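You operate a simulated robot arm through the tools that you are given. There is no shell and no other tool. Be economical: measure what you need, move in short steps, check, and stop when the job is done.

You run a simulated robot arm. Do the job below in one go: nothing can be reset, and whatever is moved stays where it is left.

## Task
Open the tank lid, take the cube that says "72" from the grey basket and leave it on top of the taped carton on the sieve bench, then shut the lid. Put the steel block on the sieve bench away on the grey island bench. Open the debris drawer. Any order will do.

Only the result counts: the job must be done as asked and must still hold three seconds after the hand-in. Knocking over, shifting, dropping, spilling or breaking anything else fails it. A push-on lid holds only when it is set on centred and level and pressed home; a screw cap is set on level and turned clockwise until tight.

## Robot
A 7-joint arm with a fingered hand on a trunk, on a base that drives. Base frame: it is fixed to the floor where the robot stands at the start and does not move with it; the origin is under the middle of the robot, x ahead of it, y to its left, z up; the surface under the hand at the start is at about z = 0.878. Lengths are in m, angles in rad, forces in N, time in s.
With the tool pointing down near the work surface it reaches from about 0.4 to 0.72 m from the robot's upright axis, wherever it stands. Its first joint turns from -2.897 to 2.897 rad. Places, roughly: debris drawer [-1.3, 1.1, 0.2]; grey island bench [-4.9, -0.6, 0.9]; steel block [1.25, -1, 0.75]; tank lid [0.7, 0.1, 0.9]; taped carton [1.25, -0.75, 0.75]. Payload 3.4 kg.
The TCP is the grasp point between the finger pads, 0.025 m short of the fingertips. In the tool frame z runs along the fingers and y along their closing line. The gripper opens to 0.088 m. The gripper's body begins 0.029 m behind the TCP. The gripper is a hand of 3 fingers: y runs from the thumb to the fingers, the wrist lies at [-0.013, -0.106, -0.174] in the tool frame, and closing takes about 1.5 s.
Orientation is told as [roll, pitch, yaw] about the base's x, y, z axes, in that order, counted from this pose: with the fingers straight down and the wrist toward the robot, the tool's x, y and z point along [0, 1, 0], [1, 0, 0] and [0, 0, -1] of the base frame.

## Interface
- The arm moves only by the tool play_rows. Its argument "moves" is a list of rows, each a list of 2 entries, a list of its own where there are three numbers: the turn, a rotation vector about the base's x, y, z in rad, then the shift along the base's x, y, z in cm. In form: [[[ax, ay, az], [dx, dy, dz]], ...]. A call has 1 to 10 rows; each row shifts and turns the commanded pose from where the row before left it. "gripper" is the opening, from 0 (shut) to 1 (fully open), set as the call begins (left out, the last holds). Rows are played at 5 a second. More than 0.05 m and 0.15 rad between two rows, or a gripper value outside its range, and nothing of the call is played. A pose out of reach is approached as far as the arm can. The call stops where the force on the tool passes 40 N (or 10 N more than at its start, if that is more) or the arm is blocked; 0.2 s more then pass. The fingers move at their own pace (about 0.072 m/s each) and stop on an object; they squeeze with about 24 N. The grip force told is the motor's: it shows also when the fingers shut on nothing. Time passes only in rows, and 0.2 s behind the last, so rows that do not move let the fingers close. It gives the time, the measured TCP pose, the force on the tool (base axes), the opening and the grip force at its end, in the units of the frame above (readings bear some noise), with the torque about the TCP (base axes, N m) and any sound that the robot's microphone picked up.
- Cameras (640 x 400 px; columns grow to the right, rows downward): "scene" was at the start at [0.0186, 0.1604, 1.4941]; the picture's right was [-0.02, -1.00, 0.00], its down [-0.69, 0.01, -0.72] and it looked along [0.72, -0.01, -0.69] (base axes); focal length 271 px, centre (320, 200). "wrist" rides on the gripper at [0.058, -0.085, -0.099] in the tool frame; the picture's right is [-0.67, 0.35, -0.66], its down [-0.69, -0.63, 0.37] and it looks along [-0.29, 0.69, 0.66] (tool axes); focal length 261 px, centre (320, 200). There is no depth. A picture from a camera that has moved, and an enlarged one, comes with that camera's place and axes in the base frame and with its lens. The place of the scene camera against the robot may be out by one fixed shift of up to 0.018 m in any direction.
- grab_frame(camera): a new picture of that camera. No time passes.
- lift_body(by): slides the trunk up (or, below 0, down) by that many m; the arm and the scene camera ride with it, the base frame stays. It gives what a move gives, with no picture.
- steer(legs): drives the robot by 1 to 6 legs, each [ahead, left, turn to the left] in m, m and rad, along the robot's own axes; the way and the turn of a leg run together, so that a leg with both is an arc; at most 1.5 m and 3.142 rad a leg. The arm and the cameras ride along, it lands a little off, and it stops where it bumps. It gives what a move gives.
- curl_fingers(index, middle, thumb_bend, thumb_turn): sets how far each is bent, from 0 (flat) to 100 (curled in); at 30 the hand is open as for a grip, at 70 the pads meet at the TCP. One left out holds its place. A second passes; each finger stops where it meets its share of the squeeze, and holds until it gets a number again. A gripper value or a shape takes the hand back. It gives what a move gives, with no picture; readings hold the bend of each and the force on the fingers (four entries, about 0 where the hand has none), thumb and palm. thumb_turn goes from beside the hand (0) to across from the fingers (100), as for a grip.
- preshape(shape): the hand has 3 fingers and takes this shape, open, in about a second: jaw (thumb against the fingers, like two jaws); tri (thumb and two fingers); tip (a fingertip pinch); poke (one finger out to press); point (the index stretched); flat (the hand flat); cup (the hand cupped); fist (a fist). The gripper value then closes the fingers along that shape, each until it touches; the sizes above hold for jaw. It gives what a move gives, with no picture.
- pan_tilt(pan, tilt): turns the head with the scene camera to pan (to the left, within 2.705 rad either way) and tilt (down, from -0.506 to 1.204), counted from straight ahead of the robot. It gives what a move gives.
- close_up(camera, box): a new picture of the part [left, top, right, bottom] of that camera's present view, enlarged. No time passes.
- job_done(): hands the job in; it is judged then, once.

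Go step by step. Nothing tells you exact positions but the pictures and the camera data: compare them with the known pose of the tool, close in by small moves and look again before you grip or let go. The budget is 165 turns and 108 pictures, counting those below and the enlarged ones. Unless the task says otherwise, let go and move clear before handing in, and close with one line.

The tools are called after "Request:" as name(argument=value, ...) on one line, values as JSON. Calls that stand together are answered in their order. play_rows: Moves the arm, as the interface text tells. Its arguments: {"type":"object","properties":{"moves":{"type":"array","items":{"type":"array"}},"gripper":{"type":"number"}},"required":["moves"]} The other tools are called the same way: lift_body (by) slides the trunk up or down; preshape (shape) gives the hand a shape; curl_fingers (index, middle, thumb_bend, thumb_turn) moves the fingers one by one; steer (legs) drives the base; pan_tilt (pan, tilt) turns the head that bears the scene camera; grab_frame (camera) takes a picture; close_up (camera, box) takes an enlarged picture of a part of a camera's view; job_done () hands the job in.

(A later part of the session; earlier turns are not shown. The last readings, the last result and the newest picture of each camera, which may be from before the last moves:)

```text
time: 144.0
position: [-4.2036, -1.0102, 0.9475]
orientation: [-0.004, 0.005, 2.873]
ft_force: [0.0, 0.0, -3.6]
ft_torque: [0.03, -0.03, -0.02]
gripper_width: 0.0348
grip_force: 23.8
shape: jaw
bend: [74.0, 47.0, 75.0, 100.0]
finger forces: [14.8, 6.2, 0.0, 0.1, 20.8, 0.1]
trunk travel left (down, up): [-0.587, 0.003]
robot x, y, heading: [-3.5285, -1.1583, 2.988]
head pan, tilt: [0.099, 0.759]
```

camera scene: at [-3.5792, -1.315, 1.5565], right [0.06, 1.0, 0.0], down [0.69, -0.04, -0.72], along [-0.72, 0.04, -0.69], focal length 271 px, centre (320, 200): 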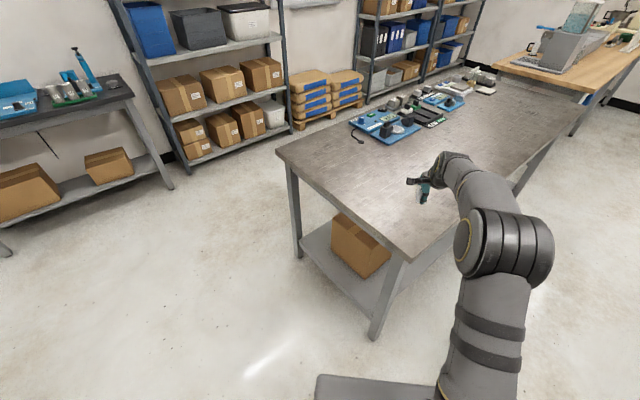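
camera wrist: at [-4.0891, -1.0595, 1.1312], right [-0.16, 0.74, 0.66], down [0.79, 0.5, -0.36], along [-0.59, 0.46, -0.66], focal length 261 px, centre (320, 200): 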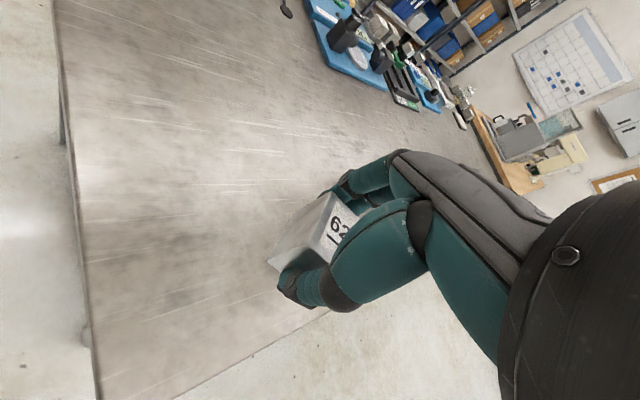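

Request:
play_rows(moves=[[[0, 0, 0], [0, 0, -0.4]], [[0, 0, 0], [0, 0, -0.4]], [[0, 0, 0], [0, 0, 0]]])

Request:
play_rows(moves=[[[0, 0, 0], [0, 0, -0.4]], [[0, 0, 0], [0, 0, 0]]])

Request:
play_rows(moves=[[[0, 0, 0], [0, 0, -0.4]], [[0, 0, 0], [0, 0, 0]]])

Request:
play_rows(moves=[[[0, 0, 0], [0, 0, -0.4]], [[0, 0, 0], [0, 0, 0]]])

```text
time: 144.8
position: [-4.2047, -1.0103, 0.939]
orientation: [-0.004, 0.006, 2.873]
ft_force: [0.4, -0.5, -2.5]
ft_torque: [-0.01, -0.02, -0.02]
gripper_width: 0.0351
grip_force: 23.9
shape: jaw
bend: [74.0, 47.0, 75.0, 100.0]
finger forces: [14.8, 6.0, 0.1, 0.0, 20.9, 0.1]
trunk travel left (down, up): [-0.587, 0.003]
robot x, y, heading: [-3.5275, -1.1608, 2.99]
head pan, tilt: [0.099, 0.759]
```

```text
time: 145.4
position: [-4.2038, -1.0113, 0.9352]
orientation: [-0.004, 0.006, 2.875]
ft_force: [-0.2, -0.2, -3.1]
ft_torque: [0.01, -0.02, 0.0]
gripper_width: 0.0348
grip_force: 24.2
shape: jaw
bend: [74.0, 47.0, 75.0, 100.0]
finger forces: [14.7, 6.1, 0.1, 0.0, 20.8, 0.0]
trunk travel left (down, up): [-0.587, 0.003]
robot x, y, heading: [-3.5281, -1.1609, 2.987]
head pan, tilt: [0.099, 0.759]
```

```text
time: 146.0
position: [-4.2039, -1.0102, 0.9319]
orientation: [-0.003, 0.005, 2.874]
ft_force: [-0.5, -0.3, -2.9]
ft_torque: [-0.01, 0.0, 0.02]
gripper_width: 0.0351
grip_force: 24.3
shape: jaw
bend: [74.0, 47.0, 75.0, 100.0]
finger forces: [14.8, 6.1, 0.1, 0.1, 20.8, 0.1]
trunk travel left (down, up): [-0.587, 0.003]
robot x, y, heading: [-3.5257, -1.1612, 2.984]
head pan, tilt: [0.099, 0.759]
```

```text
time: 146.6
position: [-4.2061, -1.0104, 0.9267]
orientation: [-0.004, 0.005, 2.873]
ft_force: [-0.6, 0.1, -3.3]
ft_torque: [0.01, 0.01, -0.03]
gripper_width: 0.0349
grip_force: 23.8
shape: jaw
bend: [74.0, 47.0, 75.0, 100.0]
finger forces: [14.8, 6.1, 0.1, 0.0, 20.9, 0.1]
trunk travel left (down, up): [-0.587, 0.003]
robot x, y, heading: [-3.53, -1.1582, 2.986]
head pan, tilt: [0.099, 0.759]
```

Request:
play_rows(moves=[[[0, 0, 0], [0, 0, -0.4]], [[0, 0, 0], [0, 0, 0]]])

Request:
play_rows(moves=[[[0, 0, 0], [0, 0, -0.4]], [[0, 0, 0], [0, 0, 0]]])

Request:
play_rows(moves=[[[0, 0, 0], [0, 0, -0.4]], [[0, 0, 0], [0, 0, 0]]])

Request:
close_up(camera="scene", box=[370, 140, 490, 215])

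```text
time: 147.2
position: [-4.2049, -1.0102, 0.9224]
orientation: [-0.003, 0.005, 2.873]
ft_force: [-0.7, 0.4, -3.4]
ft_torque: [0.02, -0.02, 0.02]
gripper_width: 0.035
grip_force: 23.8
shape: jaw
bend: [74.0, 47.0, 75.0, 100.0]
finger forces: [14.8, 6.1, 0.1, 0.1, 20.8, 0.0]
trunk travel left (down, up): [-0.587, 0.003]
robot x, y, heading: [-3.5283, -1.1577, 2.982]
head pan, tilt: [0.099, 0.759]
```

```text
time: 147.8
position: [-4.2048, -1.0111, 0.9181]
orientation: [-0.003, 0.004, 2.872]
ft_force: [-0.4, -0.4, -2.7]
ft_torque: [0.01, 0.0, 0.01]
gripper_width: 0.035
grip_force: 24.1
shape: jaw
bend: [74.0, 47.0, 75.0, 100.0]
finger forces: [14.9, 6.1, 0.0, 0.1, 20.8, 0.0]
trunk travel left (down, up): [-0.587, 0.003]
robot x, y, heading: [-3.5251, -1.156, 2.987]
head pan, tilt: [0.099, 0.759]
```

```text
time: 148.4
position: [-4.2046, -1.0101, 0.9143]
orientation: [-0.002, 0.005, 2.872]
ft_force: [0.7, -0.3, -3.3]
ft_torque: [0.0, -0.01, 0.0]
gripper_width: 0.0352
grip_force: 23.9
shape: jaw
bend: [74.0, 47.0, 75.0, 100.0]
finger forces: [14.8, 6.2, 0.1, 0.1, 20.8, 0.0]
trunk travel left (down, up): [-0.587, 0.003]
robot x, y, heading: [-3.5283, -1.1603, 2.99]
head pan, tilt: [0.099, 0.759]
```

```text
5.33 times, centred on (430, 178) of scene
camera zoom: at [-3.5788, -1.3151, 1.5565], right [0.06, 1.0, 0.0], down [0.69, -0.04, -0.73], along [-0.72, 0.04, -0.69], focal length 1444 px, centre (-267, 320)
```

zoom: 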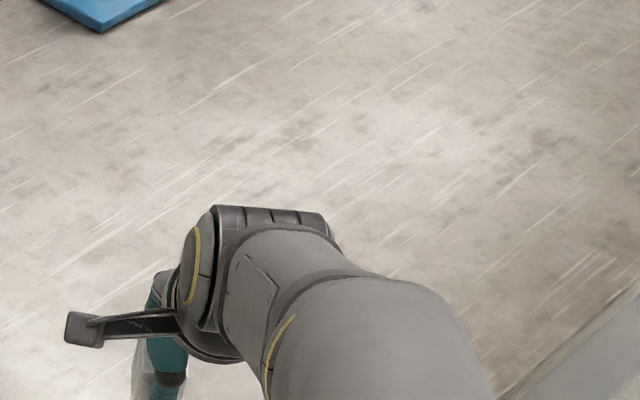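

Request:
play_rows(moves=[[[0, 0, 0], [0, 0, -0.5]], [[0, 0, 0], [0, 0, 0]]])

Request:
play_rows(moves=[[[0, 0, 0], [0, 0, -0.5]], [[0, 0, 0], [0, 0, 0]]])

Request:
play_rows(moves=[[[0, 0, 0], [0, 0, -0.5]], [[0, 0, 0], [0, 0, 0]]])

Request:
grab_frame(camera="wrist")

```text
time: 149.0
position: [-4.2046, -1.0115, 0.9087]
orientation: [-0.005, 0.008, 2.872]
ft_force: [-0.2, -0.1, -3.1]
ft_torque: [0.03, 0.0, 0.0]
gripper_width: 0.0352
grip_force: 24.3
shape: jaw
bend: [74.0, 47.0, 75.0, 100.0]
finger forces: [14.8, 6.1, 0.0, 0.1, 20.8, 0.1]
trunk travel left (down, up): [-0.587, 0.003]
robot x, y, heading: [-3.5277, -1.1551, 2.985]
head pan, tilt: [0.099, 0.759]
```

```text
time: 149.6
position: [-4.2031, -1.0105, 0.9049]
orientation: [-0.003, 0.005, 2.873]
ft_force: [-0.3, -0.6, -3.2]
ft_torque: [0.04, 0.03, 0.0]
gripper_width: 0.0348
grip_force: 23.7
shape: jaw
bend: [74.0, 47.0, 75.0, 100.0]
finger forces: [14.8, 6.1, 0.1, 0.0, 20.8, 0.0]
trunk travel left (down, up): [-0.587, 0.003]
robot x, y, heading: [-3.5242, -1.1616, 2.984]
head pan, tilt: [0.099, 0.759]
```

```text
time: 150.2
position: [-4.2055, -1.0098, 0.8998]
orientation: [-0.004, 0.006, 2.872]
ft_force: [-0.2, 0.5, -3.7]
ft_torque: [0.01, -0.02, -0.02]
gripper_width: 0.035
grip_force: 24.0
shape: jaw
bend: [74.0, 47.0, 75.0, 100.0]
finger forces: [14.8, 6.2, 0.0, 0.0, 20.8, 0.1]
trunk travel left (down, up): [-0.587, 0.003]
robot x, y, heading: [-3.5289, -1.16, 2.991]
head pan, tilt: [0.099, 0.759]
```

```text
18 pictures are left
camera wrist: at [-4.1389, -1.0894, 1.0002], right [-0.16, 0.74, 0.66], down [0.79, 0.5, -0.36], along [-0.59, 0.46, -0.66], focal length 261 px, centre (320, 200)
```

wrist: 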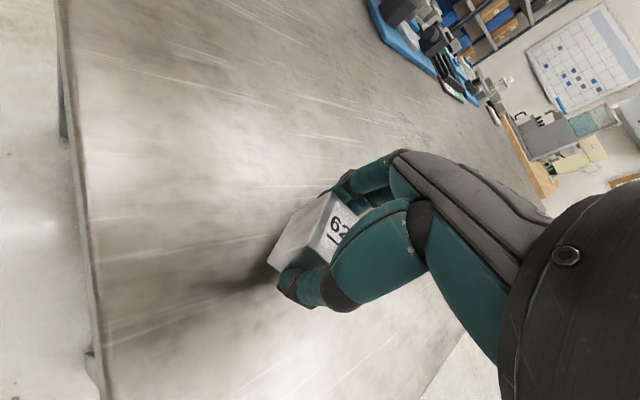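

The contact shadow shows about 2 cm left. Continuing down.

Request:
play_rows(moves=[[[0, 0, 0], [0, 0, -0.5]], [[0, 0, 0], [0, 0, -0.5]], [[0, 0, 0], [0, 0, 0]]])

Request:
play_rows(moves=[[[0, 0, 0], [0, 0, -0.4]], [[0, 0, 0], [0, 0, 0]]])

Request:
play_rows(moves=[[[0, 0, 0], [0, 0, -0.3]], [[0, 0, 0], [0, 0, 0]]])

Request:
play_rows(moves=[[[0, 0, 0], [0, 0, -0.3]], [[0, 0, 0], [0, 0, 0]]])

```text
time: 151.0
position: [-4.204, -1.0108, 0.8888]
orientation: [-0.003, 0.005, 2.874]
ft_force: [-0.1, -0.2, -2.5]
ft_torque: [0.02, 0.02, 0.04]
gripper_width: 0.0349
grip_force: 24.1
shape: jaw
bend: [74.0, 47.0, 75.0, 100.0]
finger forces: [14.8, 6.1, 0.1, 0.1, 20.8, 0.0]
trunk travel left (down, up): [-0.587, 0.003]
robot x, y, heading: [-3.5266, -1.1602, 2.988]
head pan, tilt: [0.099, 0.759]
```

```text
time: 151.6
position: [-4.2033, -1.0116, 0.8881]
orientation: [-0.002, 0.003, 2.872]
ft_force: [-0.7, 1.0, -1.8]
ft_torque: [0.0, 0.04, 0.02]
gripper_width: 0.0351
grip_force: 23.9
shape: jaw
bend: [74.0, 47.0, 75.0, 100.0]
finger forces: [14.9, 6.2, 0.0, 0.0, 20.7, 0.1]
trunk travel left (down, up): [-0.587, 0.003]
robot x, y, heading: [-3.5259, -1.1588, 2.986]
head pan, tilt: [0.099, 0.759]
```

```text
time: 152.2
position: [-4.2038, -1.0106, 0.8852]
orientation: [-0.002, 0.001, 2.874]
ft_force: [0.2, -0.2, 9.3]
ft_torque: [-0.02, 0.22, 0.0]
gripper_width: 0.0349
grip_force: 23.8
shape: jaw
bend: [74.0, 47.0, 75.0, 100.0]
finger forces: [21.2, 6.3, 0.0, 0.0, 23.7, 0.0]
trunk travel left (down, up): [-0.587, 0.003]
robot x, y, heading: [-3.5241, -1.1581, 2.987]
head pan, tilt: [0.099, 0.759]
```

```text
time: 152.8
position: [-4.2042, -1.0112, 0.8854]
orientation: [-0.003, -0.007, 2.872]
ft_force: [-1.2, 0.1, 29.8]
ft_torque: [-0.18, -0.06, 0.02]
gripper_width: 0.0354
grip_force: 24.0
shape: jaw
bend: [74.0, 47.0, 75.0, 100.0]
finger forces: [24.5, 7.5, 0.0, 0.0, 40.8, 0.0]
trunk travel left (down, up): [-0.587, 0.003]
robot x, y, heading: [-3.5313, -1.1532, 2.985]
head pan, tilt: [0.099, 0.759]
```

The block is firmly on the top (contact at z 0.885). I'll ease 3 mm, open and rise.

Request:
play_rows(moves=[[[0, 0, 0], [0, 0, 0.3]], [[0, 0, 0], [0, 0, 0]], [[0, 0, 0], [0, 0, 0]], [[0, 0, 0], [0, 0, 0]], [[0, 0, 0], [0, 0, 0]]], gripper=0.85)

Request:
play_rows(moves=[[[0, 0, 0], [0, 0, 1]], [[0, 0, 0], [0, 0, 3]], [[0, 0, 0], [0, 0, 4]], [[0, 0, 0], [0, 0, 4]], [[0, 0, 0], [0, 0, 4]]])

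Request:
grab_frame(camera="wrist")

```text
time: 154.0
position: [-4.2046, -1.0109, 0.8859]
orientation: [-0.002, -0.004, 2.874]
ft_force: [-9.7, 2.3, 29.4]
ft_torque: [-0.28, -0.66, -0.05]
gripper_width: 0.0678
grip_force: 0.2
shape: jaw
bend: [28.0, 33.0, 57.0, 100.0]
finger forces: [0.0, 0.0, 0.0, 0.0, 29.3, 0.0]
trunk travel left (down, up): [-0.587, 0.003]
robot x, y, heading: [-3.5274, -1.161, 2.985]
head pan, tilt: [0.099, 0.759]
```

```text
time: 155.2
position: [-4.2037, -1.0105, 1.0432]
orientation: [-0.003, 0.005, 2.872]
ft_force: [0.3, 0.0, 0.0]
ft_torque: [0.03, 0.01, 0.03]
gripper_width: 0.075
grip_force: 0.0
shape: jaw
bend: [27.0, 33.0, 43.0, 99.0]
finger forces: [0.0, 0.0, 0.0, 0.1, 0.1, 0.1]
trunk travel left (down, up): [-0.587, 0.003]
robot x, y, heading: [-3.5287, -1.1585, 2.984]
head pan, tilt: [0.099, 0.759]
```

```text
17 pictures are left
camera wrist: at [-4.1384, -1.0892, 1.1443], right [-0.16, 0.74, 0.66], down [0.79, 0.5, -0.36], along [-0.59, 0.46, -0.66], focal length 261 px, centre (320, 200)
```

wrist: 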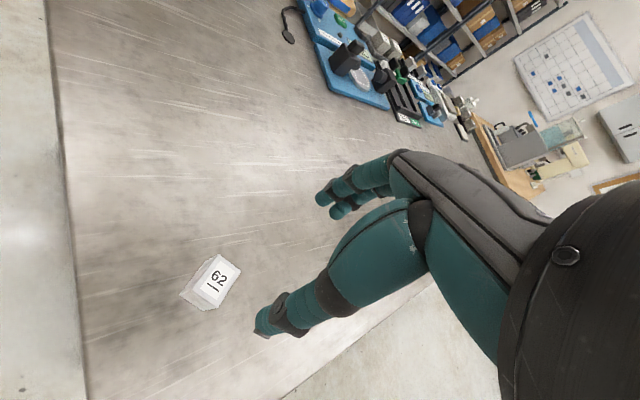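

The block stands on the island. Next the debris drawer: I'll pull the hand in and up, go back along the known corridor, and stop where I can see the blue machine near (-1.3, 1.1).

Request:
play_rows(moves=[[[0, 0, 0], [3.5, -0.5, 3]], [[0, 0, 0], [3.5, -0.5, 3]], [[0, 0, 0], [3.5, -0.5, 3]], [[0, 0, 0], [3.5, -0.5, 3]]])

Request:
steer(legs=[[-0.965, -0.08, 0], [-0.965, -0.08, 0], [-0.879, 0.114, 0], [-0.9, -0.4, 0], [0.28, -0.8, 0], [0, 0, -0.7]])

Request:
pan_tilt(pan=0.0, tilt=0.5)

Request:
grab_frame(camera="scene")

```text
time: 156.2
position: [-4.0626, -1.0299, 1.1658]
orientation: [-0.003, 0.002, 2.875]
ft_force: [0.1, -0.3, 0.2]
ft_torque: [-0.03, -0.03, 0.02]
gripper_width: 0.0746
grip_force: 0.0
shape: jaw
bend: [27.0, 33.0, 43.0, 99.0]
finger forces: [0.0, 0.0, 0.0, 0.1, 0.0, 0.0]
trunk travel left (down, up): [-0.587, 0.003]
robot x, y, heading: [-3.5239, -1.1543, 2.984]
head pan, tilt: [0.099, 0.759]
```

```text
time: 180.8
position: [-0.2577, 0.0076, 1.1649]
orientation: [-0.003, 0.005, 2.168]
ft_force: [1.6, -0.7, -0.3]
ft_torque: [-0.01, 0.02, -0.02]
gripper_width: 0.0745
grip_force: 0.0
shape: jaw
bend: [27.0, 33.0, 43.0, 99.0]
finger forces: [0.0, 0.0, 0.0, 0.0, 0.0, 0.0]
trunk travel left (down, up): [-0.587, 0.003]
robot x, y, heading: [0.0684, -0.4371, 2.277]
head pan, tilt: [0.099, 0.759]
```

```text
time: 181.6
position: [-0.2571, 0.0069, 1.1638]
orientation: [-0.005, 0.004, 2.168]
ft_force: [-0.2, -0.8, 0.3]
ft_torque: [0.0, -0.01, 0.0]
gripper_width: 0.0744
grip_force: 0.1
shape: jaw
bend: [27.0, 33.0, 43.0, 99.0]
finger forces: [0.0, 0.0, 0.0, 0.1, 0.1, 0.1]
trunk travel left (down, up): [-0.587, 0.003]
robot x, y, heading: [0.063, -0.4358, 2.285]
head pan, tilt: [0.0, 0.499]
```

```text
16 pictures are left
camera scene: at [-0.0751, -0.5133, 1.5791], right [0.76, 0.65, 0.0], down [0.31, -0.36, -0.88], along [-0.57, 0.67, -0.48], focal length 271 px, centre (320, 200)
```

scene: 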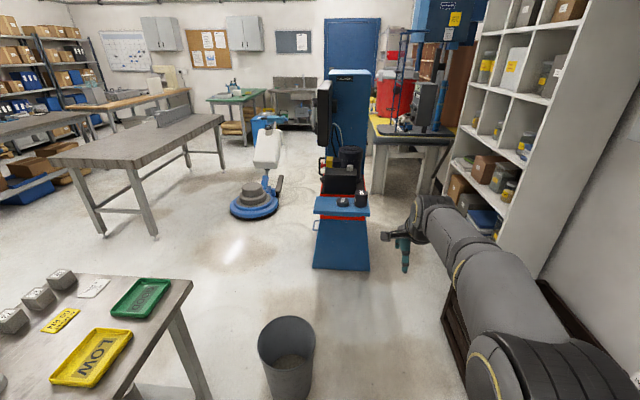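

Request:
close_up(camera="scene", box=[270, 130, 430, 290])

```text
2.50 times, centred on (350, 210) of scene
camera zoom: at [-0.0751, -0.5133, 1.5791], right [0.76, 0.65, 0.0], down [0.31, -0.36, -0.88], along [-0.57, 0.67, -0.48], focal length 677 px, centre (245, 175)
```

zoom: 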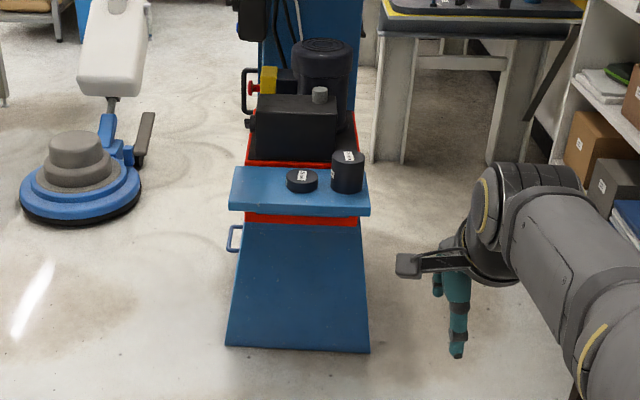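

The machine's drawer faces the far side, away from here. Since I'm next to the tank, I'll shut the lid first: turn back to it, take up the hand pose I used when letting go of the handle, and look.

Request:
steer(legs=[[0, 0, -1.665], [0.08, 0.2, 0]])

Request:
play_rows(moves=[[[0, 0, 0.13], [0, 0, 3.5]], [[0.072, -0.0985, 0], [0, 0, 3.5]], [[0.072, -0.0985, 0], [0, 0, 3.5]], [[0.072, -0.0985, 0], [0, 0, 3.5]], [[0.072, -0.0985, 0], [0, 0, 3.5]], [[0.072, -0.0985, 0], [0, 0, 0.5]]], gripper=0.5)

Request:
pan_tilt(pan=0.0, tilt=0.45)

Request:
grab_frame(camera="scene")

Request:
grab_frame(camera="wrist")

```text
time: 187.3
position: [0.4938, 0.0536, 1.1642]
orientation: [-0.004, 0.005, 0.5]
ft_force: [0.3, 0.9, -0.9]
ft_torque: [0.02, 0.01, -0.01]
gripper_width: 0.0747
grip_force: 0.1
shape: jaw
bend: [27.0, 33.0, 43.0, 99.0]
finger forces: [0.1, 0.0, 0.0, 0.0, 0.0, 0.0]
trunk travel left (down, up): [-0.587, 0.003]
robot x, y, heading: [0.0218, -0.2276, 0.619]
head pan, tilt: [0.0, 0.499]
```

```text
time: 188.7
position: [0.4955, 0.0532, 1.3437]
orientation: [-0.002, -0.607, 0.629]
ft_force: [0.4, 0.3, 0.1]
ft_torque: [0.02, -0.02, 0.02]
gripper_width: 0.0446
grip_force: 0.0
shape: jaw
bend: [74.0, 44.0, 69.0, 100.0]
finger forces: [0.1, 0.0, 0.0, 0.0, 0.0, 0.0]
trunk travel left (down, up): [-0.587, 0.003]
robot x, y, heading: [0.0182, -0.2278, 0.612]
head pan, tilt: [0.0, 0.499]
```

```text
time: 189.3
position: [0.4939, 0.0532, 1.3446]
orientation: [-0.001, -0.604, 0.629]
ft_force: [-0.5, 0.7, -0.5]
ft_torque: [-0.02, 0.01, -0.01]
gripper_width: 0.0443
grip_force: 0.0
shape: jaw
bend: [74.0, 44.0, 69.0, 100.0]
finger forces: [0.1, 0.1, 0.1, 0.0, 0.0, 0.0]
trunk travel left (down, up): [-0.587, 0.003]
robot x, y, heading: [0.016, -0.2297, 0.61]
head pan, tilt: [0.0, 0.45]
```

```text
14 pictures are left
camera scene: at [-0.0489, -0.0768, 1.5837], right [0.58, -0.82, 0.0], down [-0.36, -0.25, -0.9], along [0.74, 0.52, -0.44], focal length 271 px, centre (320, 200)
```

scene: 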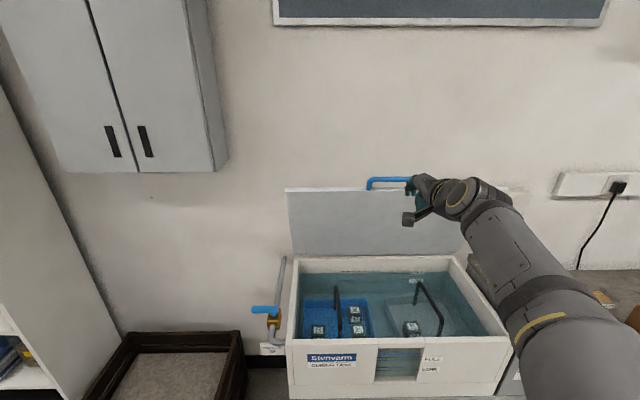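

```text
13 pictures are left
camera wrist: at [0.3578, 0.0254, 1.3782], right [0.32, -0.59, 0.74], down [0.15, -0.74, -0.66], along [0.93, 0.33, -0.15], focal length 261 px, centre (320, 200)
```

wrist: 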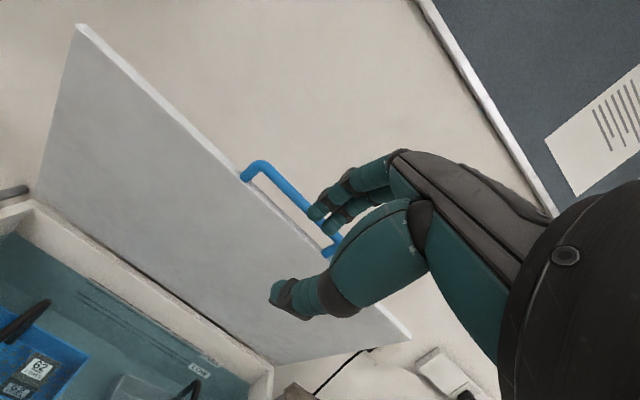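

The lid is still open with its bar at about (0.755, 0.19, 1.28). I'll close the hand into a hook, bring it in above the bar, and drop the fingertips behind it to pull the lid down.

Request:
steer(legs=[[0.1, 0, 0]])

Request:
play_rows(moves=[[[0, 0, 0], [0, 0, 0.8]], [[0, 0, 0], [0, 0, 0.8]], [[0, 0, 0], [0, 0, 0]], [[0, 0, 0], [4.0, 1.6, 0]], [[0, 0, 0], [4.0, 1.6, 0]], [[0, 0, 0], [4.0, 1.6, 0]], [[0, 0, 0], [4.0, 1.6, 0]]], gripper=0)

Request:
grab_frame(camera="wrist")

```text
time: 190.5
position: [0.5774, 0.1101, 1.3446]
orientation: [-0.001, -0.605, 0.628]
ft_force: [0.6, 0.1, 0.3]
ft_torque: [-0.02, -0.03, -0.01]
gripper_width: 0.0444
grip_force: 0.2
shape: jaw
bend: [74.0, 44.0, 69.0, 100.0]
finger forces: [0.0, 0.1, 0.1, 0.1, 0.0, 0.1]
trunk travel left (down, up): [-0.587, 0.003]
robot x, y, heading: [0.1011, -0.1703, 0.61]
head pan, tilt: [0.0, 0.45]
```

```text
time: 192.1
position: [0.7261, 0.1694, 1.3595]
orientation: [0.001, -0.603, 0.627]
ft_force: [0.0, -0.1, 0.9]
ft_torque: [-0.01, -0.01, -0.02]
gripper_width: 0.0003
grip_force: 23.9
shape: jaw
bend: [70.0, 70.0, 35.0, 100.0]
finger forces: [0.0, 0.0, 0.0, 0.0, 0.0, 0.1]
out of reach, approached as far as the arm can: row 7
trunk travel left (down, up): [-0.587, 0.003]
robot x, y, heading: [0.0979, -0.167, 0.614]
head pan, tilt: [0.0, 0.45]
```

```text
12 pictures are left
camera wrist: at [0.5895, 0.1415, 1.3938], right [0.32, -0.59, 0.74], down [0.15, -0.74, -0.66], along [0.93, 0.32, -0.15], focal length 261 px, centre (320, 200)
```

wrist: 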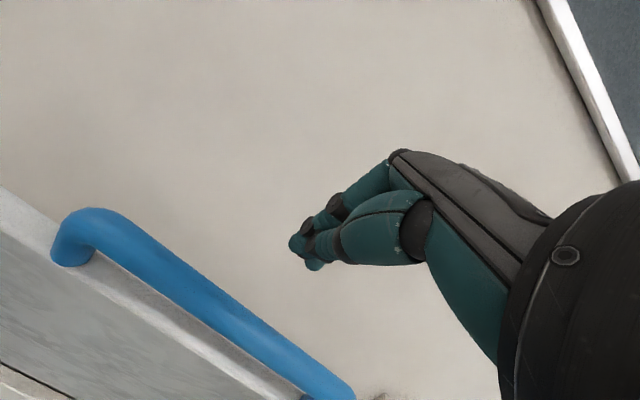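

The bar is at n≈0.717, z≈1.262, just ahead and below. I'll advance along the fingers so that they pass behind the bar.

Request:
play_rows(moves=[[[0, 0, 0], [1.7, 1.25, -1.4]], [[0, 0, 0], [1.1, 0.8, -2.05]], [[0, 0, 0], [1.1, 0.8, -2.05]], [[0, 0, 0], [1.1, 0.8, -2.05]]])

Request:
grab_frame(camera="wrist")

```text
time: 193.1
position: [0.7609, 0.2015, 1.2814]
orientation: [-0.003, -0.606, 0.627]
ft_force: [0.9, 0.3, 0.2]
ft_torque: [-0.02, 0.03, 0.01]
gripper_width: 0.0
grip_force: 24.1
shape: jaw
bend: [70.0, 70.0, 35.0, 100.0]
finger forces: [0.1, 0.0, 0.0, 0.1, 0.0, 0.0]
out of reach, approached as far as the arm can: row 1, 4
trunk travel left (down, up): [-0.587, 0.003]
robot x, y, heading: [0.1043, -0.1681, 0.606]
head pan, tilt: [0.0, 0.45]
```

```text
11 pictures are left
camera wrist: at [0.6244, 0.1739, 1.3165], right [0.32, -0.59, 0.74], down [0.15, -0.74, -0.66], along [0.93, 0.32, -0.15], focal length 261 px, centre (320, 200)
```

wrist: 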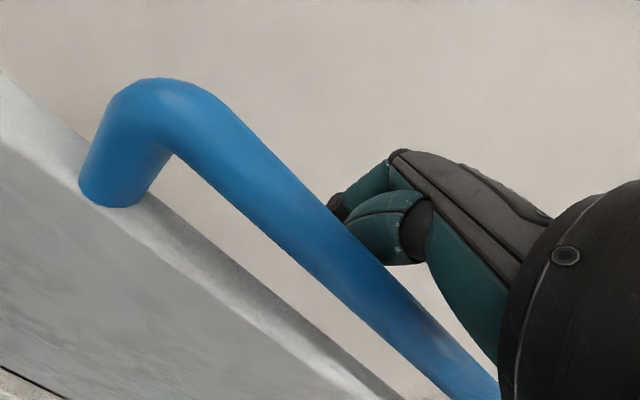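

The fingers are behind the bar. Now pulling back and down along the lid's arc.

Request:
play_rows(moves=[[[0, 0, 0], [-1.4, -1.0, 0]], [[0, 0, 0], [-2.87, -2.09, -1.25]], [[0, 0, 0], [-2.75, -2.0, -1.55]], [[0, 0, 0], [-2.64, -1.93, -1.85]], [[0, 0, 0], [-2.5, -1.83, -2.1]]])

Request:
grab_frame(camera="wrist")

```text
time: 194.3
position: [0.638, 0.1115, 1.2162]
orientation: [-0.004, -0.606, 0.63]
ft_force: [0.1, 0.1, -0.8]
ft_torque: [0.04, 0.01, -0.04]
gripper_width: 0.0
grip_force: 23.6
shape: jaw
bend: [70.0, 70.0, 35.0, 100.0]
finger forces: [0.0, 0.0, 0.1, 0.0, 0.0, 0.0]
trunk travel left (down, up): [-0.587, 0.003]
robot x, y, heading: [0.1028, -0.1707, 0.609]
head pan, tilt: [0.0, 0.45]
```

```text
10 pictures are left
camera wrist: at [0.5017, 0.0841, 1.2492], right [0.32, -0.59, 0.74], down [0.15, -0.74, -0.66], along [0.93, 0.32, -0.15], focal length 261 px, centre (320, 200)
```

wrist: 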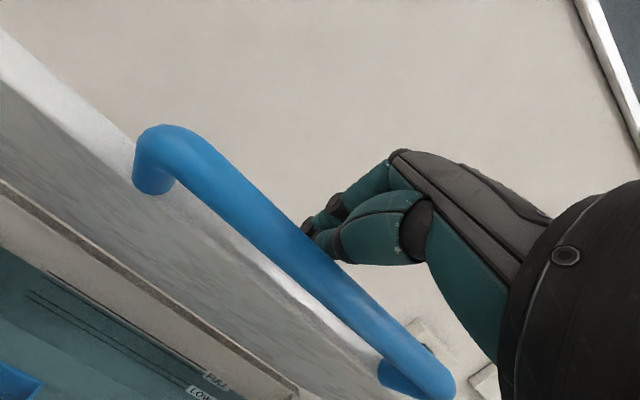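

The lid follows; it's at about 53°. Continuing down the arc.

Request:
play_rows(moves=[[[0, 0, 0], [-2.0, -1.45, -3.2]], [[0, 0, 0], [-2.16, -1.57, -2.6]], [[0, 0, 0], [-1.98, -1.44, -2.84]], [[0, 0, 0], [-1.78, -1.3, -3.05]], [[0, 0, 0], [-1.54, -1.12, -3.27]], [[0, 0, 0], [-1.3, -0.94, -3.36]]])

Request:
grab_frame(camera="wrist")

```text
time: 195.7
position: [0.5313, 0.0338, 1.0317]
orientation: [-0.002, -0.605, 0.628]
ft_force: [0.0, -0.8, -1.2]
ft_torque: [0.0, 0.03, -0.03]
gripper_width: 0.0
grip_force: 24.0
shape: jaw
bend: [70.0, 70.0, 35.0, 100.0]
finger forces: [0.1, 0.0, 0.1, 0.0, 0.0, 0.1]
trunk travel left (down, up): [-0.587, 0.003]
robot x, y, heading: [0.1045, -0.173, 0.613]
head pan, tilt: [0.0, 0.45]
```

```text
9 pictures are left
camera wrist: at [0.3944, 0.0063, 1.0661], right [0.32, -0.59, 0.74], down [0.15, -0.74, -0.66], along [0.93, 0.33, -0.15], focal length 261 px, centre (320, 200)
```

wrist: 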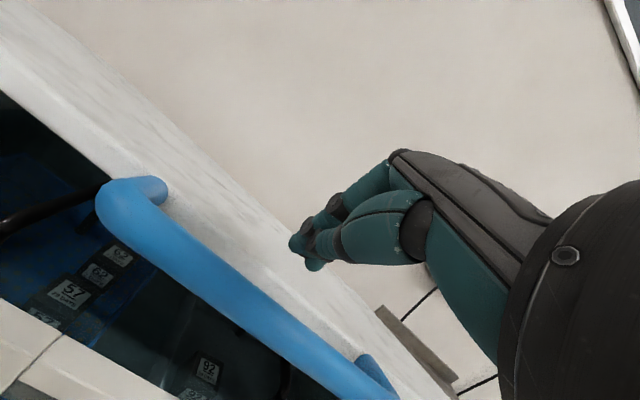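

The lid is nearly down, at about 20°. I'll move the fist over its front part and press it shut.

Request:
play_rows(moves=[[[0, 0, 0], [2.8, 2.05, 0]], [[0, 0, 0], [2.8, 2.05, 0]], [[0, 0, 0], [0, 0, -3]], [[0, 0, 0], [0, 0, -3]], [[0, 0, 0], [0, 0, -3]], [[0, 0, 0], [0, 0, -2.5]], [[0, 0, 0], [0, 0, -1.0]], [[0, 0, 0], [0, 0, -0.7]]])

Request:
grab_frame(camera="wrist")

```text
time: 197.5
position: [0.5878, 0.0739, 0.9002]
orientation: [-0.001, -0.607, 0.628]
ft_force: [1.2, -0.9, 2.4]
ft_torque: [0.0, -0.03, 0.02]
gripper_width: 0.0
grip_force: 24.1
shape: jaw
bend: [70.0, 70.0, 35.0, 100.0]
finger forces: [0.1, 0.0, 0.0, 0.0, 0.0, 0.1]
trunk travel left (down, up): [-0.587, 0.003]
robot x, y, heading: [0.099, -0.1687, 0.609]
head pan, tilt: [0.0, 0.45]
```

```text
8 pictures are left
camera wrist: at [0.451, 0.0477, 0.9345], right [0.32, -0.59, 0.74], down [0.15, -0.74, -0.66], along [0.93, 0.32, -0.15], focal length 261 px, centre (320, 200)
```

wrist: 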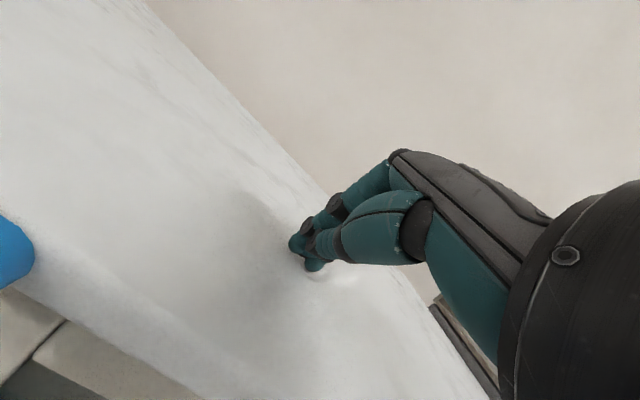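

Touching the lid top at about its shut height. I'll press another centimetre to make sure it is home.

Request:
play_rows(moves=[[[0, 0, 0], [0, 0, -0.6]], [[0, 0, 0], [0, 0, -0.6]], [[0, 0, 0], [0, 0, 0]]])

Request:
play_rows(moves=[[[0, 0, 0], [0, 0, 3]], [[0, 0, 0], [0, 0, 4]], [[0, 0, 0], [0, 0, 4]], [[0, 0, 0], [0, 0, 4]], [[0, 0, 0], [0, 0, 4]]])

Request:
grab_frame(camera="wrist")

```text
time: 198.1
position: [0.5893, 0.0771, 0.8988]
orientation: [-0.012, -0.632, 0.633]
ft_force: [-3.8, -2.8, 25.0]
ft_torque: [-0.14, -0.26, -0.05]
gripper_width: 0.0
grip_force: 24.4
shape: jaw
bend: [70.0, 70.0, 35.0, 100.0]
finger forces: [0.0, 37.0, 0.0, 0.0, 0.0, 0.0]
trunk travel left (down, up): [-0.587, 0.003]
robot x, y, heading: [0.1019, -0.1717, 0.609]
head pan, tilt: [0.0, 0.45]
stopped in row 2: the force on the tool passed its limit at 45 N (the readings are from after the stop); the commanded pose is now the measured one
```

```text
time: 199.3
position: [0.5907, 0.0771, 1.0851]
orientation: [-0.007, -0.622, 0.63]
ft_force: [-0.3, 0.4, 0.4]
ft_torque: [0.0, 0.01, 0.01]
gripper_width: 0.0
grip_force: 24.0
shape: jaw
bend: [70.0, 70.0, 35.0, 100.0]
finger forces: [0.0, 0.1, 0.0, 0.1, 0.1, 0.0]
trunk travel left (down, up): [-0.587, 0.003]
robot x, y, heading: [0.0974, -0.1731, 0.615]
head pan, tilt: [0.0, 0.45]
```

```text
7 pictures are left
camera wrist: at [0.4525, 0.0489, 1.117], right [0.31, -0.6, 0.74], down [0.16, -0.73, -0.66], along [0.94, 0.32, -0.13], focal length 261 px, centre (320, 200)
```

wrist: 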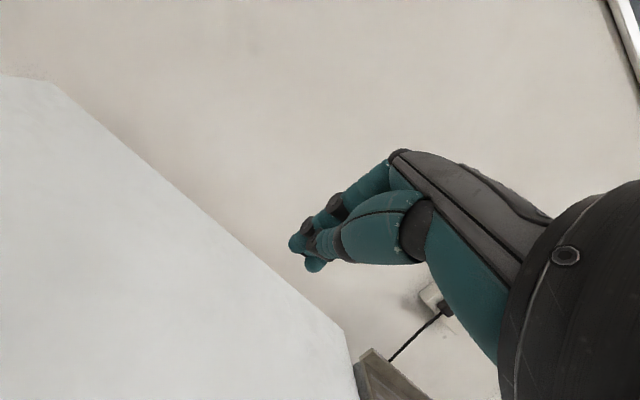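

The lid lies flat and shut. Last job: the debris drawer. I'll tuck the arm up and drive around by the wide aisle to the machine's drawer side.

Request:
play_rows(moves=[[[0, 0, 0], [-2, -1.45, 4]], [[0, 0, 0], [-2, -1.45, 4]], [[0, 0, 0], [-2, -1.45, 4]], [[0, 0, 0], [-2, -1.45, 4]]])

Request:
steer(legs=[[-0.2, 0, 0], [-0.349, -0.87, 0], [-1.23, 0.267, 0], [-0.257, 0.661, 0], [0.175, 0.856, 0], [0.335, 0.56, 0]])

Request:
pan_tilt(pan=0.2, tilt=0.75)

Request:
grab_frame(camera="scene")

```text
time: 200.3
position: [0.5101, 0.0184, 1.2455]
orientation: [-0.009, -0.625, 0.632]
ft_force: [0.4, -0.3, 0.0]
ft_torque: [0.0, 0.0, -0.01]
gripper_width: 0.0
grip_force: 24.6
shape: jaw
bend: [70.0, 70.0, 35.0, 100.0]
finger forces: [0.0, 0.0, 0.0, 0.0, 0.0, 0.0]
trunk travel left (down, up): [-0.587, 0.003]
robot x, y, heading: [0.1016, -0.1721, 0.615]
head pan, tilt: [0.0, 0.45]
```

```text
time: 223.2
position: [-1.5939, 0.3691, 1.2434]
orientation: [-0.007, -0.622, 0.641]
ft_force: [0.2, 0.3, 0.5]
ft_torque: [0.0, 0.02, -0.01]
gripper_width: 0.0
grip_force: 23.6
shape: jaw
bend: [70.0, 70.0, 35.0, 100.0]
finger forces: [0.0, 0.0, 0.0, 0.0, 0.0, 0.0]
trunk travel left (down, up): [-0.587, 0.003]
robot x, y, heading: [-2.0019, 0.1763, 0.619]
head pan, tilt: [0.0, 0.45]
```

```text
time: 224.0
position: [-1.5939, 0.3695, 1.2441]
orientation: [-0.007, -0.621, 0.641]
ft_force: [-0.2, 0.1, 0.2]
ft_torque: [0.0, 0.0, -0.02]
gripper_width: 0.0
grip_force: 24.0
shape: jaw
bend: [70.0, 70.0, 35.0, 100.0]
finger forces: [0.0, 0.0, 0.0, 0.0, 0.0, 0.1]
trunk travel left (down, up): [-0.587, 0.003]
robot x, y, heading: [-2.0005, 0.1791, 0.619]
head pan, tilt: [0.201, 0.75]
```

```text
6 pictures are left
camera scene: at [-2.09, 0.334, 1.5573], right [0.73, -0.68, 0.0], down [-0.46, -0.5, -0.73], along [0.5, 0.54, -0.68], focal length 271 px, centre (320, 200)
```

scene: 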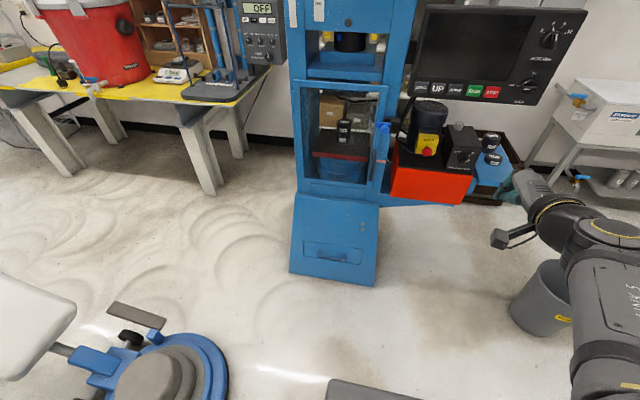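

I see the drawer: a blue front at the foot of the machine with a horizontal handle. A close-up for precision.

Request:
close_up(camera="scene", box=[270, 180, 398, 300])

```text
3.33 times, centred on (334, 240) of scene
camera zoom: at [-2.09, 0.334, 1.5573], right [0.73, -0.68, 0.0], down [-0.46, -0.5, -0.73], along [0.5, 0.54, -0.68], focal length 903 px, centre (273, 67)
```

zoom: 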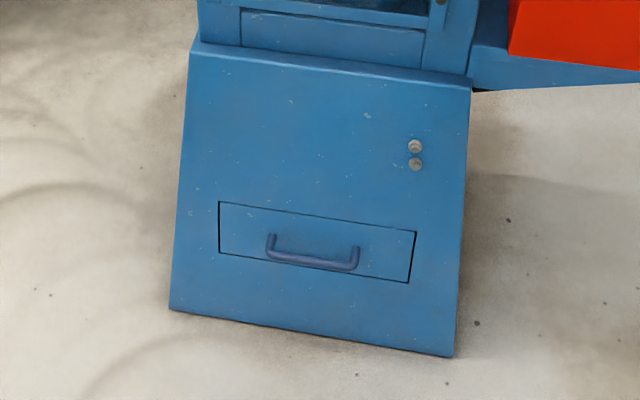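

The drawer's handle bar is horizontal, at about (-1.41, 0.96, 0.25). I'll move closer, turn the hand straight down, lower the trunk fully, and check with the wrist camera.

Request:
steer(legs=[[0, 0.12, 0], [0.33, 0, 0]])

Request:
play_rows(moves=[[[-0.073, 0.1, 0], [-2.6, 3.5, -2]], [[-0.073, 0.1, 0], [-2.6, 3.5, -2]], [[-0.073, 0.1, 0], [-2.6, 3.5, -2]], [[-0.073, 0.1, 0], [-2.6, 3.5, -2]], [[-0.073, 0.1, 0], [-2.6, 3.5, -2]]], gripper=0.6)

Request:
lift_body(by=-0.585)

Request:
grab_frame(camera="wrist")

```text
time: 227.0
position: [-1.3986, 0.6569, 1.2432]
orientation: [-0.007, -0.619, 0.64]
ft_force: [0.7, 0.6, -0.5]
ft_torque: [-0.02, 0.02, 0.0]
gripper_width: 0.0
grip_force: 23.8
shape: jaw
bend: [70.0, 70.0, 35.0, 100.0]
finger forces: [0.1, 0.0, 0.0, 0.0, 0.0, 0.0]
trunk travel left (down, up): [-0.587, 0.003]
robot x, y, heading: [-1.807, 0.4606, 0.622]
head pan, tilt: [0.201, 0.75]
```

```text
time: 228.2
position: [-1.5294, 0.8327, 1.1446]
orientation: [-0.004, 0.001, 0.639]
ft_force: [0.3, 0.3, 0.8]
ft_torque: [0.0, -0.01, 0.01]
gripper_width: 0.0529
grip_force: 0.1
shape: jaw
bend: [29.0, 41.0, 64.0, 100.0]
finger forces: [0.0, 0.0, 0.1, 0.1, 0.0, 0.0]
trunk travel left (down, up): [-0.587, 0.003]
robot x, y, heading: [-1.8037, 0.463, 0.616]
head pan, tilt: [0.201, 0.75]
```

```text
refused: -0.585 is not a number from -0.4 to 0.4
```

```text
4 pictures are left
camera wrist: at [-1.6323, 0.8279, 1.2439], right [0.68, -0.33, 0.66], down [-0.1, -0.93, -0.36], along [0.73, 0.18, -0.66], focal length 261 px, centre (320, 200)
```

wrist: 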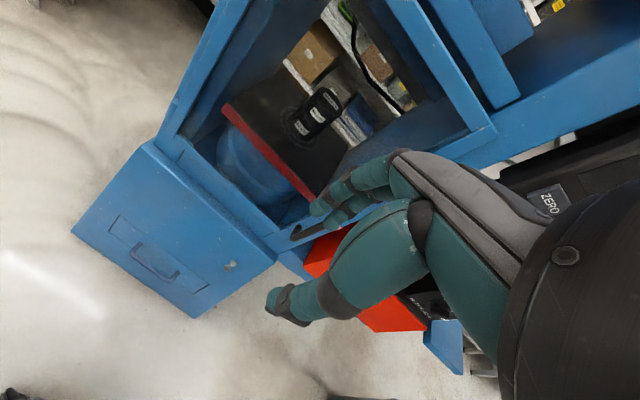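

The wrist view confirms the bar at about (-1.401, 0.961, 0.235). I'll lower the trunk in two steps and bring the hand above the bar.

Request:
lift_body(by=-0.4)

Request:
lift_body(by=-0.18)

Request:
play_rows(moves=[[[0, 0, 0], [0, 0, -4]], [[0, 0, 0], [0, 0, -4]], [[0, 0, 0], [1.2, 1.8, -4]], [[0, 0, 0], [2.5, 2.8, -4]], [[0, 0, 0], [2.5, 2.8, -3]]], gripper=0.4)

```text
time: 232.1
position: [-1.5282, 0.8301, 0.7456]
orientation: [-0.002, -0.002, 0.64]
ft_force: [-0.6, -1.0, -1.0]
ft_torque: [0.0, 0.04, 0.01]
gripper_width: 0.0528
grip_force: 0.0
shape: jaw
bend: [29.0, 41.0, 64.0, 100.0]
finger forces: [0.0, 0.0, 0.1, 0.1, 0.0, 0.0]
trunk travel left (down, up): [-0.187, 0.403]
robot x, y, heading: [-1.8049, 0.4601, 0.623]
head pan, tilt: [0.201, 0.75]
```

```text
time: 234.1
position: [-1.5287, 0.8308, 0.5654]
orientation: [-0.002, 0.0, 0.638]
ft_force: [-0.2, -0.5, 0.0]
ft_torque: [-0.01, -0.03, 0.0]
gripper_width: 0.0529
grip_force: 0.2
shape: jaw
bend: [29.0, 41.0, 64.0, 100.0]
finger forces: [0.0, 0.0, 0.1, 0.1, 0.1, 0.1]
trunk travel left (down, up): [-0.007, 0.583]
robot x, y, heading: [-1.8069, 0.4641, 0.622]
head pan, tilt: [0.201, 0.75]
```

```text
refused: row 4 steps farther than a row can; nothing moved
```

Request:
play_rows(moves=[[[0, 0, 0], [0, 0, -4]], [[0, 0, 0], [0, 0, -4]], [[0, 0, 0], [0, 0, -4]], [[0, 0, 0], [3.1, 3.2, -1.5]], [[0, 0, 0], [3.1, 3.2, -1.5]], [[0, 0, 0], [3.1, 3.2, -1.5]], [[0, 0, 0], [2.7, 2.8, -1.5]], [[0, 0, 0], [0, 0, -2]]], gripper=0.4)

Request:
grab_frame(camera="wrist")

```text
time: 235.8
position: [-1.4099, 0.9544, 0.3643]
orientation: [0.0, -0.003, 0.639]
ft_force: [0.9, -0.1, 0.5]
ft_torque: [0.01, 0.0, 0.03]
gripper_width: 0.0355
grip_force: 0.1
shape: jaw
bend: [74.0, 49.0, 72.0, 100.0]
finger forces: [0.1, 0.0, 0.0, 0.0, 0.0, 0.0]
trunk travel left (down, up): [-0.007, 0.583]
robot x, y, heading: [-1.8067, 0.4629, 0.621]
head pan, tilt: [0.201, 0.75]
```

```text
3 pictures are left
camera wrist: at [-1.5127, 0.95, 0.4637], right [0.68, -0.33, 0.66], down [-0.1, -0.93, -0.37], along [0.73, 0.19, -0.66], focal length 261 px, centre (320, 200)
```

wrist: 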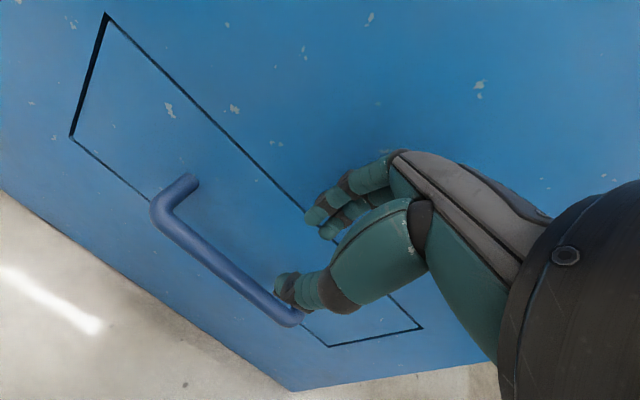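

The bar is right below the gap between thumb and fingers (n≈-0.563, z≈0.225). I'll shift 8 mm and descend over it.

Request:
play_rows(moves=[[[0, 0, 0], [0.7, 0.5, -3]], [[0, 0, 0], [0, 0, -3]], [[0, 0, 0], [0, 0, -2.5]], [[0, 0, 0], [0, 0, -2]], [[0, 0, 0], [0, 0, -1.5]], [[0, 0, 0], [0, 0, -1.2]]])

```text
time: 236.8
position: [-1.4049, 0.9599, 0.2764]
orientation: [-0.002, -0.001, 0.644]
ft_force: [-22.0, -19.3, 17.7]
ft_torque: [0.38, -0.81, -0.26]
gripper_width: 0.0288
grip_force: 0.0
shape: jaw
bend: [74.0, 74.0, 72.0, 100.0]
finger forces: [2.1, 49.5, 0.1, 0.0, 0.0, 0.0]
trunk travel left (down, up): [-0.007, 0.583]
robot x, y, heading: [-1.8077, 0.4616, 0.621]
head pan, tilt: [0.201, 0.75]
stopped in row 4: the force on the tool passed its limit at 56 N (the readings are from after the stop); the commanded pose is now the measured one
```

The contact was a finger against the sloping front, and re-checking the geometry puts the bar at n≈-0.579, z≈0.266 — already between thumb and fingers. I'll ease off 5 mm and close.

Request:
play_rows(moves=[[[0, 0, 0], [-0.4, -0.3, 0]], [[0, 0, 0], [0, 0, 0]], [[0, 0, 0], [0, 0, 0]], [[0, 0, 0], [0, 0, 0]], [[0, 0, 0], [0, 0, 0]], [[0, 0, 0], [0, 0, 0]]], gripper=0)

Request:
grab_frame(camera="wrist")

```text
time: 238.2
position: [-1.408, 0.9564, 0.2748]
orientation: [0.0, -0.002, 0.641]
ft_force: [-2.5, -0.8, 9.0]
ft_torque: [-0.01, -0.03, 0.06]
gripper_width: 0.0122
grip_force: 23.1
shape: jaw
bend: [75.0, 66.0, 75.0, 100.0]
finger forces: [6.7, 12.9, 0.0, 0.0, 18.6, 0.0]
trunk travel left (down, up): [-0.007, 0.583]
robot x, y, heading: [-1.8086, 0.4625, 0.621]
head pan, tilt: [0.201, 0.75]
```

```text
2 pictures are left
camera wrist: at [-1.5116, 0.9521, 0.3745], right [0.68, -0.33, 0.66], down [-0.09, -0.93, -0.37], along [0.73, 0.19, -0.66], focal length 261 px, centre (320, 200)
```

wrist: 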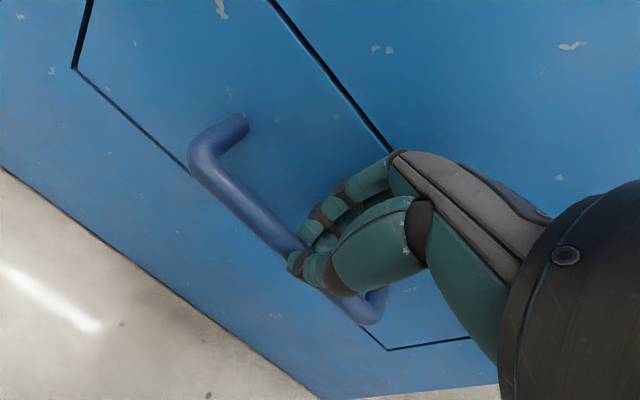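

The bar is gripped (1.2 cm between the pads). Pulling the drawer out by backing the base.

Request:
steer(legs=[[-0.1, 0, 0]])

```text
time: 239.3
position: [-1.4883, 0.8983, 0.276]
orientation: [0.0, -0.003, 0.641]
ft_force: [1.0, 1.3, 20.9]
ft_torque: [-0.01, -0.05, 0.02]
gripper_width: 0.0114
grip_force: 24.2
shape: jaw
bend: [75.0, 64.0, 77.0, 100.0]
finger forces: [8.9, 14.6, 0.0, 0.0, 23.5, 0.0]
trunk travel left (down, up): [-0.007, 0.583]
robot x, y, heading: [-1.8897, 0.4049, 0.624]
head pan, tilt: [0.201, 0.75]
```

Request:
steer(legs=[[-0.09, 0, 0]])

Request:
pan_tilt(pan=0.25, tilt=0.9)

Request:
grab_frame(camera="scene")

```text
time: 240.4
position: [-1.5618, 0.8455, 0.2763]
orientation: [0.0, -0.006, 0.64]
ft_force: [4.1, -2.5, 18.2]
ft_torque: [-0.08, -0.17, -0.03]
gripper_width: 0.0108
grip_force: 23.7
shape: jaw
bend: [75.0, 65.0, 77.0, 100.0]
finger forces: [9.3, 13.3, 0.0, 0.0, 21.8, 0.0]
trunk travel left (down, up): [-0.007, 0.583]
robot x, y, heading: [-1.9612, 0.3521, 0.621]
head pan, tilt: [0.201, 0.75]
```

```text
time: 241.1
position: [-1.5606, 0.8451, 0.2766]
orientation: [-0.001, -0.006, 0.638]
ft_force: [1.5, -0.8, 13.0]
ft_torque: [0.02, -0.1, 0.0]
gripper_width: 0.0108
grip_force: 23.8
shape: jaw
bend: [75.0, 65.0, 77.0, 100.0]
finger forces: [9.1, 11.8, 0.1, 0.1, 18.8, 0.0]
trunk travel left (down, up): [-0.007, 0.583]
robot x, y, heading: [-1.96, 0.3508, 0.617]
head pan, tilt: [0.25, 0.901]
```

```text
1 pictures are left
camera scene: at [-2.0573, 0.5063, 0.9655], right [0.76, -0.64, 0.0], down [-0.5, -0.6, -0.62], along [0.4, 0.48, -0.78], focal length 271 px, centre (320, 200)
```

scene: 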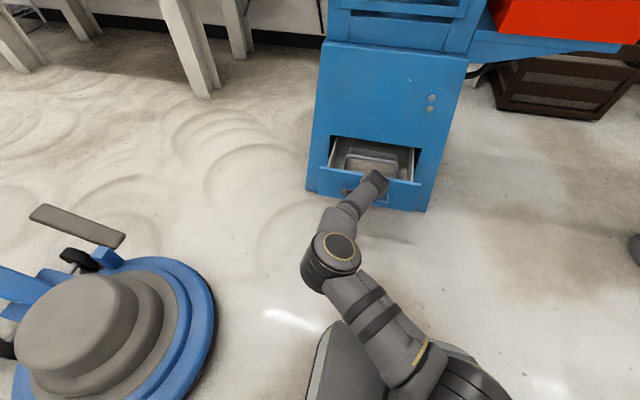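

The drawer is open about 19 cm. I'll pull a little more to reach its stop, watching the grip.

Request:
steer(legs=[[-0.05, 0, 0]])

```text
time: 242.0
position: [-1.6036, 0.8152, 0.2769]
orientation: [-0.001, -0.004, 0.637]
ft_force: [3.3, -1.9, 16.4]
ft_torque: [-0.05, -0.14, 0.0]
gripper_width: 0.0106
grip_force: 23.7
shape: jaw
bend: [75.0, 65.0, 77.0, 100.0]
finger forces: [9.6, 12.4, 0.0, 0.0, 20.7, 0.2]
trunk travel left (down, up): [-0.007, 0.583]
robot x, y, heading: [-2.0002, 0.3223, 0.619]
head pan, tilt: [0.25, 0.901]
```

Request:
steer(legs=[[-0.04, 0, 0]])

```text
time: 242.9
position: [-1.6345, 0.7922, 0.2774]
orientation: [-0.003, -0.007, 0.638]
ft_force: [2.5, -1.3, 13.4]
ft_torque: [-0.01, -0.12, -0.02]
gripper_width: 0.0105
grip_force: 24.5
shape: jaw
bend: [75.0, 65.0, 77.0, 100.0]
finger forces: [8.9, 12.0, 0.1, 0.1, 20.0, 0.0]
trunk travel left (down, up): [-0.007, 0.583]
robot x, y, heading: [-2.0348, 0.3014, 0.618]
head pan, tilt: [0.25, 0.901]
```

The drawer is out about 28 cm and still held steadily. I'll let go with a small opening, rise clear, and take the last picture.

Request:
play_rows(moves=[[[0, 0, 0], [0, 0, 0]], [[0, 0, 0], [0, 0, 0]], [[0, 0, 0], [0, 0, 0]], [[0, 0, 0], [0, 0, 0]]], gripper=0.38)

Request:
play_rows(moves=[[[0, 0, 0], [0, 0, 1]], [[0, 0, 0], [0, 0, 1.5]], [[0, 0, 0], [0, 0, 2]], [[0, 0, 0], [0, 0, 3]], [[0, 0, 0], [0, 0, 3]], [[0, 0, 0], [0, 0, 4]], [[0, 0, 0], [0, 0, 4]]])

```text
time: 243.9
position: [-1.6336, 0.7932, 0.2758]
orientation: [-0.001, -0.005, 0.639]
ft_force: [-0.3, -0.4, -0.3]
ft_torque: [-0.03, 0.01, -0.01]
gripper_width: 0.0332
grip_force: 0.1
shape: jaw
bend: [74.0, 50.0, 73.0, 100.0]
finger forces: [0.0, 0.3, 0.0, 0.0, 0.0, 0.0]
trunk travel left (down, up): [-0.007, 0.583]
robot x, y, heading: [-2.0377, 0.3021, 0.619]
head pan, tilt: [0.25, 0.901]
```

```text
time: 245.5
position: [-1.6345, 0.7935, 0.4611]
orientation: [-0.003, -0.007, 0.639]
ft_force: [1.0, 0.3, -0.1]
ft_torque: [0.03, -0.04, 0.0]
gripper_width: 0.0332
grip_force: 0.1
shape: jaw
bend: [74.0, 50.0, 73.0, 100.0]
finger forces: [0.1, 0.0, 0.0, 0.0, 0.0, 0.0]
trunk travel left (down, up): [-0.007, 0.583]
robot x, y, heading: [-2.0308, 0.3008, 0.621]
head pan, tilt: [0.25, 0.901]
```

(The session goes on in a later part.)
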